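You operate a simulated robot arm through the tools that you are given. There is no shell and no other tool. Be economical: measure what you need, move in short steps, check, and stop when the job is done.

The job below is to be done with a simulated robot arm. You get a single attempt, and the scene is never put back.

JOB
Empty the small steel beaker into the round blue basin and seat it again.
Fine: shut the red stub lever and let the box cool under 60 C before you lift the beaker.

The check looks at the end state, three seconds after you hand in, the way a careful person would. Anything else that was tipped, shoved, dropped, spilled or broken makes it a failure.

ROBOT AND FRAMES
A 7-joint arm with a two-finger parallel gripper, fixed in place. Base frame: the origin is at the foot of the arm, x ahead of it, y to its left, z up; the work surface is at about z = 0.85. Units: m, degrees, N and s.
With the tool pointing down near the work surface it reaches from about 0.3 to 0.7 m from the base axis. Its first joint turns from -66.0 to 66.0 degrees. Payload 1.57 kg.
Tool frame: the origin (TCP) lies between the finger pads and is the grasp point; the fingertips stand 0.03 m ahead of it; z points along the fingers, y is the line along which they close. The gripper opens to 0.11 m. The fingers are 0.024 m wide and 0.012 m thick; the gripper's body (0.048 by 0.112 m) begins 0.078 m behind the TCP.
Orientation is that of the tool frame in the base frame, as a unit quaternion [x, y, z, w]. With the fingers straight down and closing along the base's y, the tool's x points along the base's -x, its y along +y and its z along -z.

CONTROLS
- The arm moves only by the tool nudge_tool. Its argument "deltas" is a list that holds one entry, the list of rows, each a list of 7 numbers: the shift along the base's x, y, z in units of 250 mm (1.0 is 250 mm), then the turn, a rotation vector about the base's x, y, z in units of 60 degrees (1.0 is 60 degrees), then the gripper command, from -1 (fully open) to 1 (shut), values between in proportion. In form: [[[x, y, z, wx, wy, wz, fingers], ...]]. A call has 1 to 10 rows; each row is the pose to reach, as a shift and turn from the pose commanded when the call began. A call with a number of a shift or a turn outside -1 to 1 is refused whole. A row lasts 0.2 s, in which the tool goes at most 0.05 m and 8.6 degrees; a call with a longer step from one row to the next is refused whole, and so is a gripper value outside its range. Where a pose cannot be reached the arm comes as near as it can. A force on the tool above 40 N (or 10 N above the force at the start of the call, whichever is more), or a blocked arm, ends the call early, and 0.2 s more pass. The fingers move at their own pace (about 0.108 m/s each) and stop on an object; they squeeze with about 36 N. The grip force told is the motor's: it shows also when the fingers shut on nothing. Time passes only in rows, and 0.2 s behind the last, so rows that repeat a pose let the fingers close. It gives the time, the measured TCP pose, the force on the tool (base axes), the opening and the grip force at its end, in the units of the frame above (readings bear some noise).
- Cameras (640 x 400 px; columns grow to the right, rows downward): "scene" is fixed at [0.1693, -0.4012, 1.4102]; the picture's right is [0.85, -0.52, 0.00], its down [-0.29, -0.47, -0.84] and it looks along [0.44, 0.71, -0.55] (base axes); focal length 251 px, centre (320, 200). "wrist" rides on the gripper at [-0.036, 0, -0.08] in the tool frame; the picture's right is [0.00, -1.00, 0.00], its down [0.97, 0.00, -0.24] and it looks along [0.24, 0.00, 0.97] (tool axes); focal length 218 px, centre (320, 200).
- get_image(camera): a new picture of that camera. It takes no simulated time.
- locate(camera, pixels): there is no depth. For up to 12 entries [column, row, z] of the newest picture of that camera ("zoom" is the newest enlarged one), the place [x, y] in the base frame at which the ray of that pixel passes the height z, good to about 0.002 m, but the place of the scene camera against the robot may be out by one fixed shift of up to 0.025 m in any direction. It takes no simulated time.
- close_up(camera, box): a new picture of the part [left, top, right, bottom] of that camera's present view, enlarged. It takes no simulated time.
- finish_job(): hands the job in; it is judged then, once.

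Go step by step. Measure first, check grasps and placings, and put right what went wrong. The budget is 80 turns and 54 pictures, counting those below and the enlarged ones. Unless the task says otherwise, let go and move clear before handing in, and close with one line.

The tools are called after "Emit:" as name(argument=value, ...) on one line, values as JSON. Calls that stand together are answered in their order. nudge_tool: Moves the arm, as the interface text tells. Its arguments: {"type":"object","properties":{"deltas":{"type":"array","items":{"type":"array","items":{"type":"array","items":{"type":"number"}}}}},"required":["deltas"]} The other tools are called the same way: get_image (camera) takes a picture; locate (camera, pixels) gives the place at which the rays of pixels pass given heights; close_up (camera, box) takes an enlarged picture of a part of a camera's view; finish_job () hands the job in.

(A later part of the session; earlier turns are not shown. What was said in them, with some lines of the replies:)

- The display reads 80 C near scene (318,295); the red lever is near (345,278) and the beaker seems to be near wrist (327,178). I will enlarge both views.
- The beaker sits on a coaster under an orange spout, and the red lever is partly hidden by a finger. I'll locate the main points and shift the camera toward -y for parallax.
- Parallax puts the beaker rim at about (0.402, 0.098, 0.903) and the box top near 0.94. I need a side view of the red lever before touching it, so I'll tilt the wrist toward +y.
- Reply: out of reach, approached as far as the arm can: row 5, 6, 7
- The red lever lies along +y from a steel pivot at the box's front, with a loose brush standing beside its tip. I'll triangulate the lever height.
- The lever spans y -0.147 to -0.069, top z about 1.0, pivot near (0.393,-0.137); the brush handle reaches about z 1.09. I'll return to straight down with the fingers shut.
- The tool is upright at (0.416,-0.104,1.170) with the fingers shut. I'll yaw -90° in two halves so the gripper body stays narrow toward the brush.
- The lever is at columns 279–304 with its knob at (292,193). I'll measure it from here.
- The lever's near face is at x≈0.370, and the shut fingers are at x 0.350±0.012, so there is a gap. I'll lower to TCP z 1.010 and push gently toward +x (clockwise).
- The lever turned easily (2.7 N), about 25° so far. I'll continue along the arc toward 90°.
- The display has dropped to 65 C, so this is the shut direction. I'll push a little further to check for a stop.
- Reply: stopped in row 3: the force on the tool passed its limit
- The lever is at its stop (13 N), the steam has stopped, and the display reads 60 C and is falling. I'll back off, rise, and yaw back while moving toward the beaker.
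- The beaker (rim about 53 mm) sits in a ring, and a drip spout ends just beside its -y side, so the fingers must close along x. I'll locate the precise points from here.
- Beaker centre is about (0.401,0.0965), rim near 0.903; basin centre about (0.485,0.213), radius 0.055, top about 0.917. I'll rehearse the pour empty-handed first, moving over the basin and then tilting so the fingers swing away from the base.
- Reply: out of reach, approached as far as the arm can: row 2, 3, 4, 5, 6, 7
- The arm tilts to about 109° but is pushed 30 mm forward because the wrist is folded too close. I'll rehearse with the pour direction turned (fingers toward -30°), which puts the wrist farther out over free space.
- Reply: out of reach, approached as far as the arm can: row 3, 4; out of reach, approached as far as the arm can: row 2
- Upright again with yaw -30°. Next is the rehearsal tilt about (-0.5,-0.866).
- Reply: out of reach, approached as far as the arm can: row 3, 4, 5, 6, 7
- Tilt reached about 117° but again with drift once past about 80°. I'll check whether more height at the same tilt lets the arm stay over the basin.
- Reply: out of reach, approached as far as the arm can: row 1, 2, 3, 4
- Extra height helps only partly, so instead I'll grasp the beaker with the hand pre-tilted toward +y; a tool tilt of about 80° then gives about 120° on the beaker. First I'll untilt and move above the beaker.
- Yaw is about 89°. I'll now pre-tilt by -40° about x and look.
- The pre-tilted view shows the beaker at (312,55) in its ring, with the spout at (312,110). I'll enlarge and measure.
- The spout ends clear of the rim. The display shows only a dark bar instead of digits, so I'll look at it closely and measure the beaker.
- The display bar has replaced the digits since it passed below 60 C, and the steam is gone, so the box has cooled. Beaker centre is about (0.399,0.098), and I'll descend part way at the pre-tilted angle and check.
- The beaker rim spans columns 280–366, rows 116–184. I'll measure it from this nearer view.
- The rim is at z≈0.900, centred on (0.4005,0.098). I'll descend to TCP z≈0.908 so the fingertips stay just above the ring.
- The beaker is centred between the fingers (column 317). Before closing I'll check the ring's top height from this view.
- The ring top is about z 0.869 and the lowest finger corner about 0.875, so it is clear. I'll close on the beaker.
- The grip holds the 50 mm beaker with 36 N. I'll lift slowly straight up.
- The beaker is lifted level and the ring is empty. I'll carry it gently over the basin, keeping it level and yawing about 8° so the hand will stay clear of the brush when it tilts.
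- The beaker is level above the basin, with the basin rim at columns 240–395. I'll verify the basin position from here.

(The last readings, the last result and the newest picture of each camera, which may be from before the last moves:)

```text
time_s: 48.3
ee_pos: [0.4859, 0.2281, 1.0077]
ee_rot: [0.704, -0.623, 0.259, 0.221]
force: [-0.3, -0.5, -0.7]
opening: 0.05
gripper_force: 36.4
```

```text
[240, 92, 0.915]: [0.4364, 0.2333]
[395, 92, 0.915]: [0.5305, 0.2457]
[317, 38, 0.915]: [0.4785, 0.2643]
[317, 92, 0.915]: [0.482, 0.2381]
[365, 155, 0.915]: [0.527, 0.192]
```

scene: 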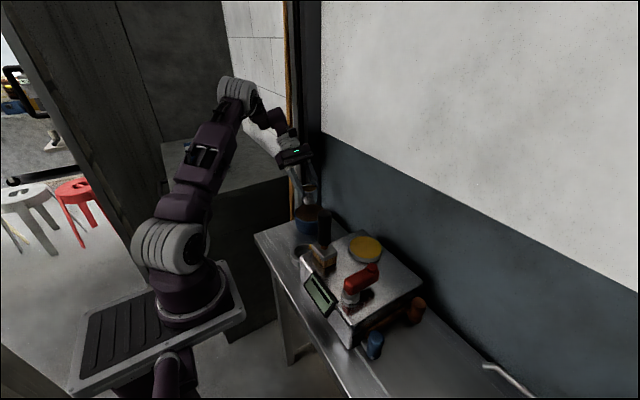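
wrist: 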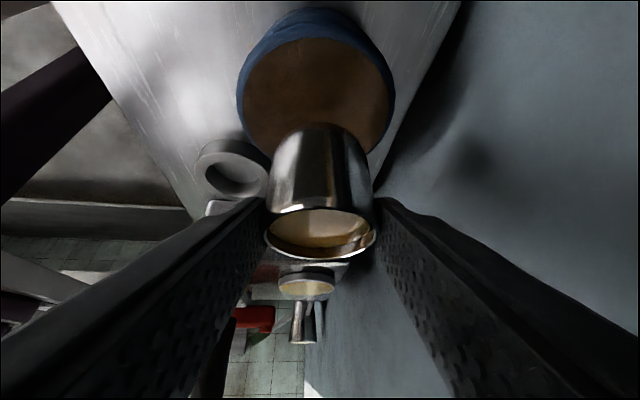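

The basin centre is confirmed near (0.484,0.213). I'll begin the pour with 36° of tilt, slowly.

Emit:
nudge_tool(deltas=[[[0, 0, 0, 0.06, 0.007, 0, 1], [0, 0, 0, 0.12, 0.015, 0, 1], [0, 0, 0, 0.2, 0.024, 0, 1], [0, 0, 0, 0.28, 0.034, 0, 1], [0, 0, 0, 0.36, 0.044, 0, 1], [0, 0, 0, 0.44, 0.054, 0, 1], [0, 0, 0.02, 0.52, 0.063, 0, 1], [0, 0, 0.04, 0.6, 0.073, 0, 1], [0, 0, 0.04, 0.6, 0.073, 0, 1]]])

Emit:
get_image(camera="wrist")

```text
time_s: 50.3
ee_pos: [0.4839, 0.2269, 1.0177]
ee_rot: [0.747, -0.664, 0.027, 0.016]
force: [-0.1, -0.6, -0.9]
opening: 0.0498
gripper_force: 36.1
```

```text
19 pictures are left
```

wrist: 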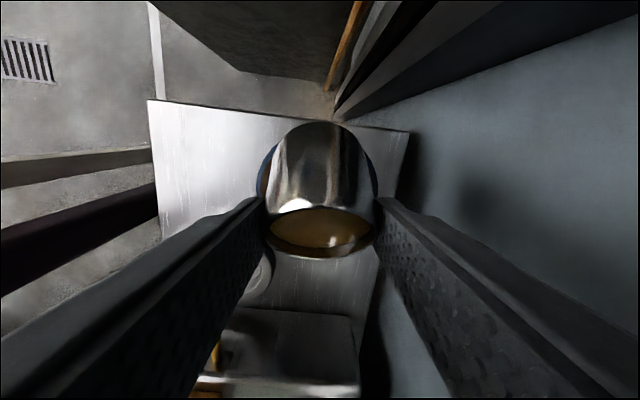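

The beaker is at about 36° and on position. I'll continue to about 80°, raising slightly.

Emit:
nudge_tool(deltas=[[[0, 0, 0.01, 0.08, 0.01, 0, 1], [0, 0, 0.02, 0.16, 0.02, 0, 1], [0, 0, 0.04, 0.24, 0.029, 0, 1], [0, -0.01, 0.06, 0.32, 0.039, 0, 1], [0, -0.02, 0.08, 0.4, 0.049, 0, 1], [0, -0.03, 0.1, 0.48, 0.059, 0, 1], [0, -0.03, 0.12, 0.56, 0.068, 0, 1], [0, -0.03, 0.12, 0.64, 0.078, 0, 1], [0, -0.03, 0.12, 0.72, 0.088, 0, 1], [0, -0.03, 0.12, 0.72, 0.088, 0, 1]]])

Emit:
close_up(camera="scene", box=[240, 150, 380, 300])

```text
time_s: 52.5
ee_pos: [0.4846, 0.219, 1.0465]
ee_rot: [0.701, -0.626, -0.253, -0.23]
force: [-0.6, -0.2, -1.9]
opening: 0.0499
gripper_force: 36.0
```

```text
2.67 times, centred on (310, 225) of scene
```

zoom: 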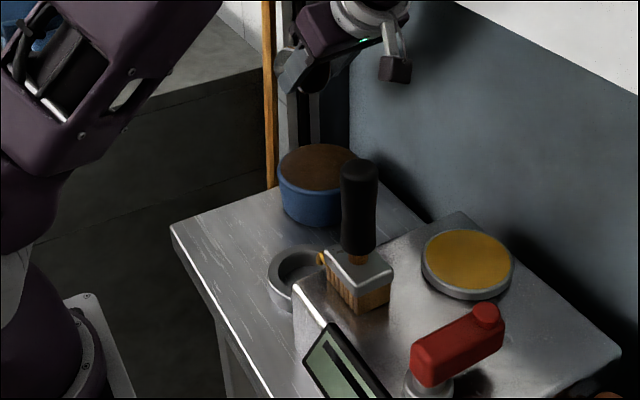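

Nothing shows on the table, and the hand is clear of the brush handle. I'll continue to about 105°, then more.

Emit:
nudge_tool(deltas=[[[0, 0, 0.01, 0.1, 0.012, 0, 1], [0, -0.005, 0.02, 0.2, 0.024, 0, 1], [0, -0.01, 0.04, 0.3, 0.037, 0, 1], [0, -0.015, 0.06, 0.4, 0.049, 0, 1], [0, -0.02, 0.06, 0.4, 0.049, 0, 1]]])

Emit:
nudge_tool(deltas=[[[0, 0, 0, 0.1, 0.012, 0, 1], [0, 0, 0, 0.2, 0.024, 0, 1], [0, 0, 0, 0.3, 0.037, 0, 1], [0, 0, 0, 0.3, 0.037, 0, 1]]])

Emit:
get_image(camera="scene")

Emit:
get_image(camera="wrist")

```text
time_s: 53.7
ee_pos: [0.4843, 0.2143, 1.0631]
ee_rot: [0.631, -0.565, -0.396, -0.355]
force: [-0.6, 0.5, -1.5]
opening: 0.0498
gripper_force: 35.7
```

```text
time_s: 54.7
ee_pos: [0.4843, 0.2142, 1.0638]
ee_rot: [0.56, -0.502, -0.492, -0.439]
force: [0.3, 0.6, -0.6]
opening: 0.0499
gripper_force: 36.6
```

```text
17 pictures are left
```

scene: 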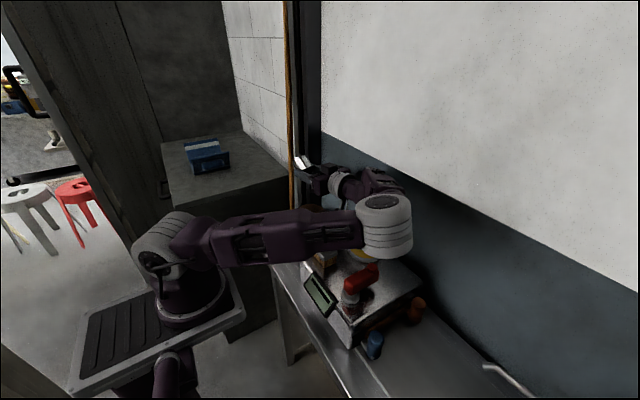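

```text
16 pictures are left
```

wrist: 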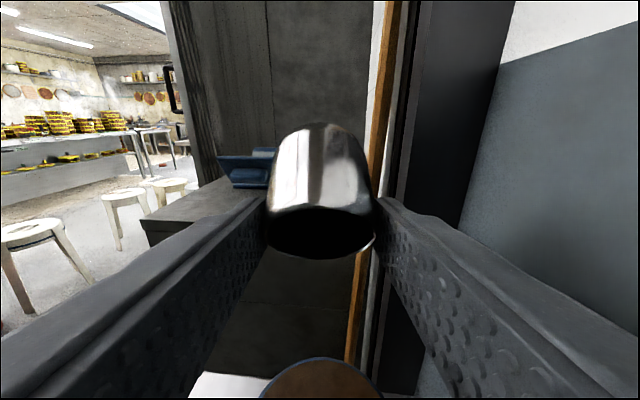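

The beaker is at about 122° and looks empty (dark inside), but the elbow has swung low above the box. I'll check clearance before retracing the path.

Emit:
close_up(camera="scene", box=[280, 150, 440, 350])

Emit:
nudge_tool(deltas=[[[0, 0, 0, 0, 0, 0, 1], [0, 0, 0, 0, 0, 0, 1], [0, 0, 0, 0, 0, 0, 1]]])

```text
2.00 times, centred on (360, 250) of scene
```

zoom: 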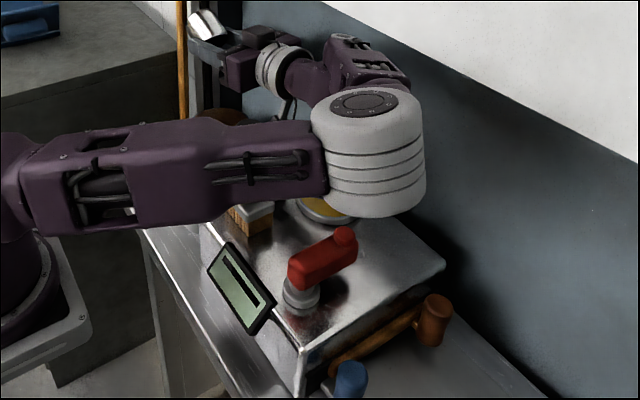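

```text
time_s: 55.5
ee_pos: [0.485, 0.2142, 1.0625]
ee_rot: [0.559, -0.504, -0.49, -0.44]
force: [0.0, -0.2, -1.9]
opening: 0.0498
gripper_force: 35.6
```

The brush block is still standing under the arm, with no contact force. I'll retrace the tilt exactly.

Emit:
nudge_tool(deltas=[[[0, 0, 0, -0.1, -0.012, 0, 1], [0, 0, 0, -0.2, -0.024, 0, 1], [0, 0, 0, -0.3, -0.037, 0, 1], [0, 0.005, 0, -0.4, -0.049, 0, 1], [0, 0.01, -0.01, -0.5, -0.061, 0, 1], [0, 0.015, -0.03, -0.6, -0.073, 0, 1], [0, 0.02, -0.05, -0.7, -0.086, 0, 1], [0, 0.02, -0.05, -0.7, -0.086, 0, 1]]])

Emit:
close_up(camera="scene", box=[240, 150, 400, 310])

```text
time_s: 57.3
ee_pos: [0.4843, 0.2193, 1.0501]
ee_rot: [0.701, -0.626, -0.252, -0.23]
force: [0.4, 0.1, -1.3]
opening: 0.0497
gripper_force: 36.7
```

```text
2.50 times, centred on (320, 230) of scene
```

zoom: 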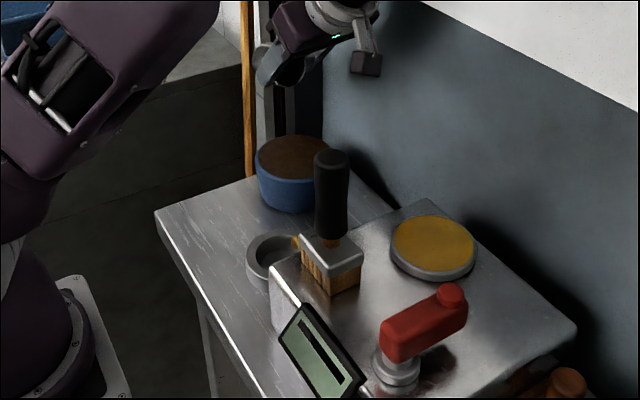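

Everything on the table is still in place. I'll bring the beaker back upright.

Emit:
nudge_tool(deltas=[[[0, 0, 0, -0.1, -0.012, 0, 1], [0, 0, 0, -0.2, -0.024, 0, 1], [0, 0, 0, -0.3, -0.037, 0, 1], [0, 0, 0, -0.4, -0.049, 0, 1], [0, 0, 0, -0.5, -0.061, 0, 1], [0, 0, 0, -0.6, -0.073, 0, 1], [0, 0, 0, -0.72, -0.088, 0, 1], [0, 0, 0, -0.72, -0.088, 0, 1]]])

Emit:
nudge_tool(deltas=[[[0, 0, 0, -0.1, -0.012, 0, 1], [0, 0, 0, -0.2, -0.024, 0, 1], [0, 0, 0, -0.3, -0.037, 0, 1], [0, 0, 0, -0.4, -0.049, 0, 1], [0, 0, 0, -0.5, -0.061, 0, 1], [0, 0, 0, -0.6, -0.073, 0, 1], [0, 0, 0, -0.6, -0.073, 0, 1]]])

Emit:
get_image(camera="wrist")

```text
time_s: 59.1
ee_pos: [0.484, 0.2184, 1.0489]
ee_rot: [0.747, -0.664, 0.027, 0.016]
force: [-0.1, -1.1, -2.0]
opening: 0.0498
gripper_force: 36.2
```

```text
time_s: 60.7
ee_pos: [0.4837, 0.2201, 1.0496]
ee_rot: [0.704, -0.622, 0.26, 0.221]
force: [0.1, 0.6, -1.6]
opening: 0.05
gripper_force: 35.6
```

```text
13 pictures are left
```

wrist: 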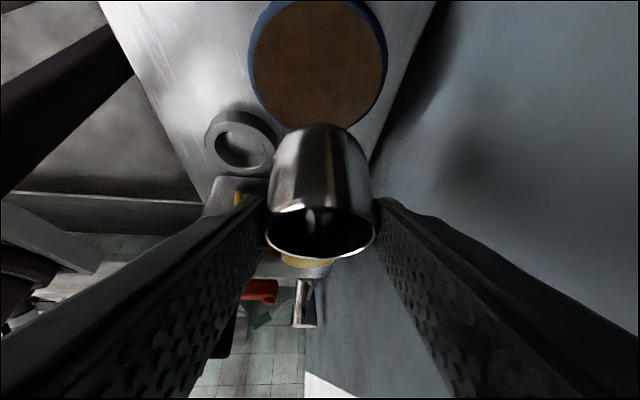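

The beaker is empty inside. I'll return to above the ring with the exact reverse of the commanded shifts.

Emit:
nudge_tool(deltas=[[[-0.05, -0.07, -0.01, 0, 0, -0.02, 1], [-0.1, -0.14, -0.01, 0, 0, -0.04, 1], [-0.16, -0.22, -0.01, 0, 0, -0.06, 1], [-0.22, -0.3, -0.01, 0, 0, -0.08, 1], [-0.28, -0.38, -0.01, 0, 0, -0.11, 1], [-0.32, -0.44, -0.01, 0, 0, -0.133, 1], [-0.334, -0.454, -0.01, 0, 0, -0.133, 1], [-0.334, -0.454, -0.01, 0, 0, -0.133, 1]]])

Emit:
nudge_tool(deltas=[[[0, 0, -0.1, 0, 0, 0, 1], [0, 0, -0.2, 0, 0, 0, 1], [0, 0, -0.3, 0, 0, 0, 1], [0, 0, -0.36, 0, 0, 0, 1], [0, 0, -0.36, 0, 0, 0, 1]]])

Emit:
get_image(camera="wrist")

Emit:
close_up(camera="scene", box=[270, 200, 350, 300])

```text
time_s: 62.5
ee_pos: [0.3983, 0.106, 1.0476]
ee_rot: [-0.659, 0.67, -0.243, -0.238]
force: [-0.1, -0.8, -1.6]
opening: 0.05
gripper_force: 36.0
```

```text
time_s: 63.7
ee_pos: [0.4013, 0.1062, 0.9567]
ee_rot: [-0.659, 0.671, -0.243, -0.238]
force: [-0.7, -0.4, -1.5]
opening: 0.05
gripper_force: 36.1
```

```text
12 pictures are left
```

wrist: 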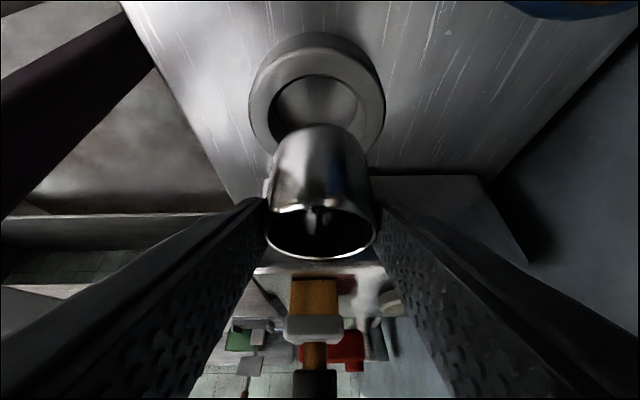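

```text
4.00 times, centred on (310, 250) of scene
```

zoom: 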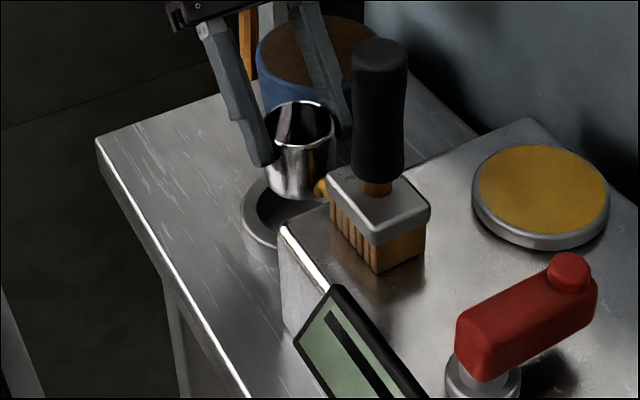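

The beaker is aligned over the ring (both near column 318–320). I'll lower the last 50 mm slowly.

Emit:
nudge_tool(deltas=[[[0, 0, -0.04, 0, 0, 0, 1], [0, 0, -0.08, 0, 0, 0, 1], [0, 0, -0.12, 0, 0, 0, 1], [0, 0, -0.15, 0, 0, 0, 1], [0, 0, -0.175, 0, 0, 0, 1], [0, 0, -0.19, 0, 0, 0, 1], [0, 0, -0.197, 0, 0, 0, 1], [0, 0, -0.197, 0, 0, 0, 1]]])

Emit:
get_image(camera="wrist")

```text
time_s: 65.5
ee_pos: [0.4001, 0.1059, 0.9072]
ee_rot: [-0.659, 0.67, -0.243, -0.239]
force: [0.3, 0.3, -1.5]
opening: 0.05
gripper_force: 35.7
```

```text
10 pictures are left
```

wrist: 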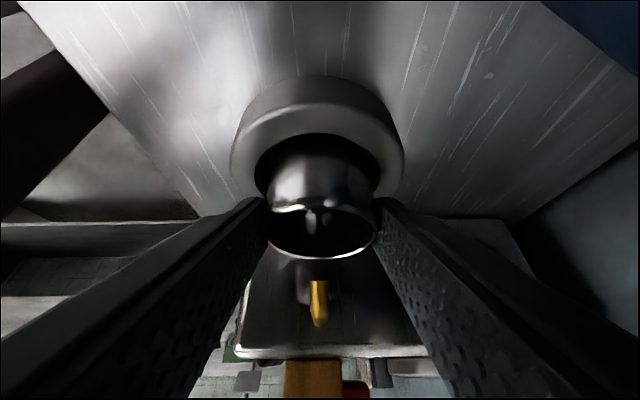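

The view matches the original grasp. I'll lower a final 1 mm and open the fingers gently.

Emit:
nudge_tool(deltas=[[[0, 0, -0.005, 0, 0, 0, 1], [0, 0, -0.005, 0, 0, 0, 1], [0, 0, -0.005, 0, 0, 0, 0], [0, 0, -0.005, 0, 0, 0, -0.2], [0, 0, -0.005, 0, 0, 0, -0.6], [0, 0, -0.005, 0, 0, 0, -1], [0, 0, -0.005, 0, 0, 0, -1]]])

Emit:
nudge_tool(deltas=[[[0, 0, 0.06, 0, 0, 0, -1], [0, 0, 0.18, 0, 0, 0, -1], [0, 0, 0.34, 0, 0, 0, -1], [0, 0, 0.5, 0, 0, 0, -1], [0, 0.1, 0.66, 0, 0, 0, -1], [0, 0.1, 0.8, 0, 0, 0, -1], [0, 0.1, 0.8, 0, 0, 0, -1]]])

Emit:
get_image(camera="wrist")

Emit:
close_up(camera="scene", box=[260, 190, 420, 350])

```text
time_s: 67.1
ee_pos: [0.3998, 0.1069, 0.9053]
ee_rot: [-0.659, 0.671, -0.243, -0.238]
force: [0.6, -0.2, -0.8]
opening: 0.1101
gripper_force: 0.1
```

```text
time_s: 68.7
ee_pos: [0.4028, 0.1287, 1.106]
ee_rot: [-0.659, 0.671, -0.243, -0.239]
force: [0.4, -0.2, 0.0]
opening: 0.1101
gripper_force: 0.1
```

```text
9 pictures are left
```

wrist: 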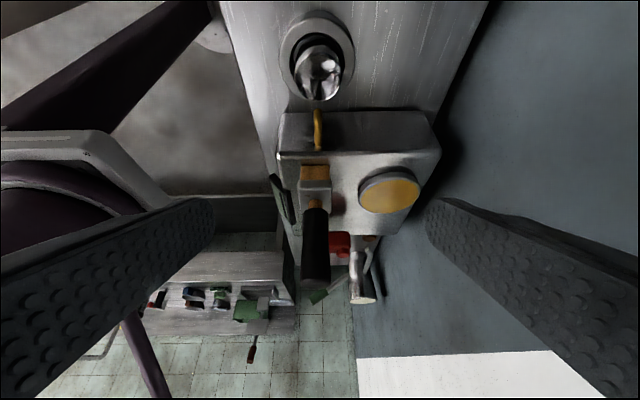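

```text
2.50 times, centred on (340, 270) of scene
```

zoom: 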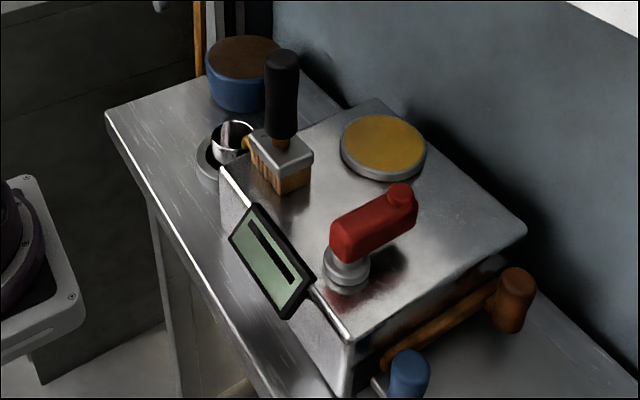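

The beaker is back upright in its ring and empty, the lever is shut and the brush is untouched. I'll do one last close look at the beaker, basin and table for drips.

Emit:
close_up(camera="wrist", box=[230, 0, 430, 125])

Emit:
close_up(camera="scene", box=[280, 195, 350, 275])

```text
3.20 times, centred on (330, 62) of wrist
```

zoom: 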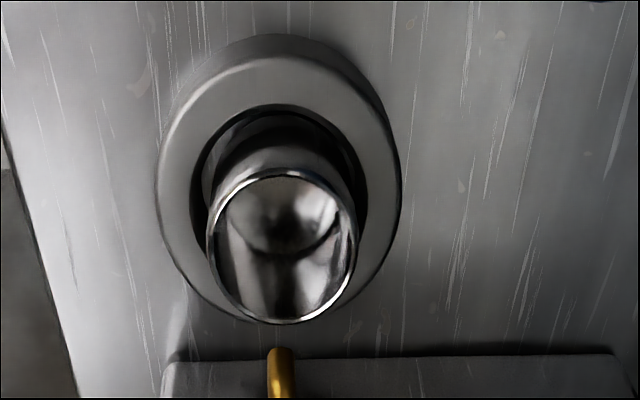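

```text
5.00 times, centred on (315, 235) of scene
```

zoom: 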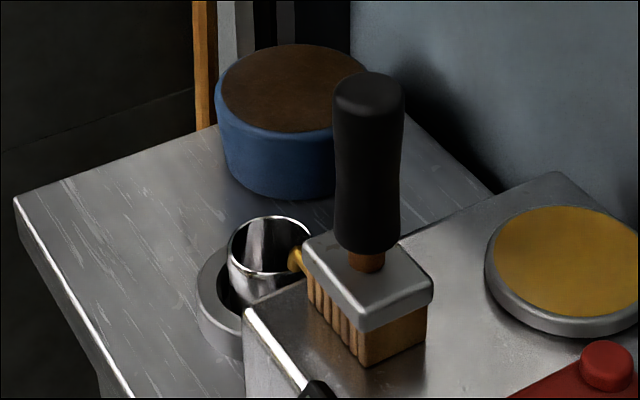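

The beaker is empty and seated, the table is dry, and the gripper is clear, so I'm handing in.

Emit:
finish_job()

```text
The job is handed in.
```

I shut the red lever, let the box cool, emptied the small steel beaker into the blue basin and seated it upright in its ring. I saw no spills and nothing else moved. The last temperature I could read was 60 C and falling; after that the display showed only a bar, so I took it as under 60 C about 30 s later, when I lifted the beaker.
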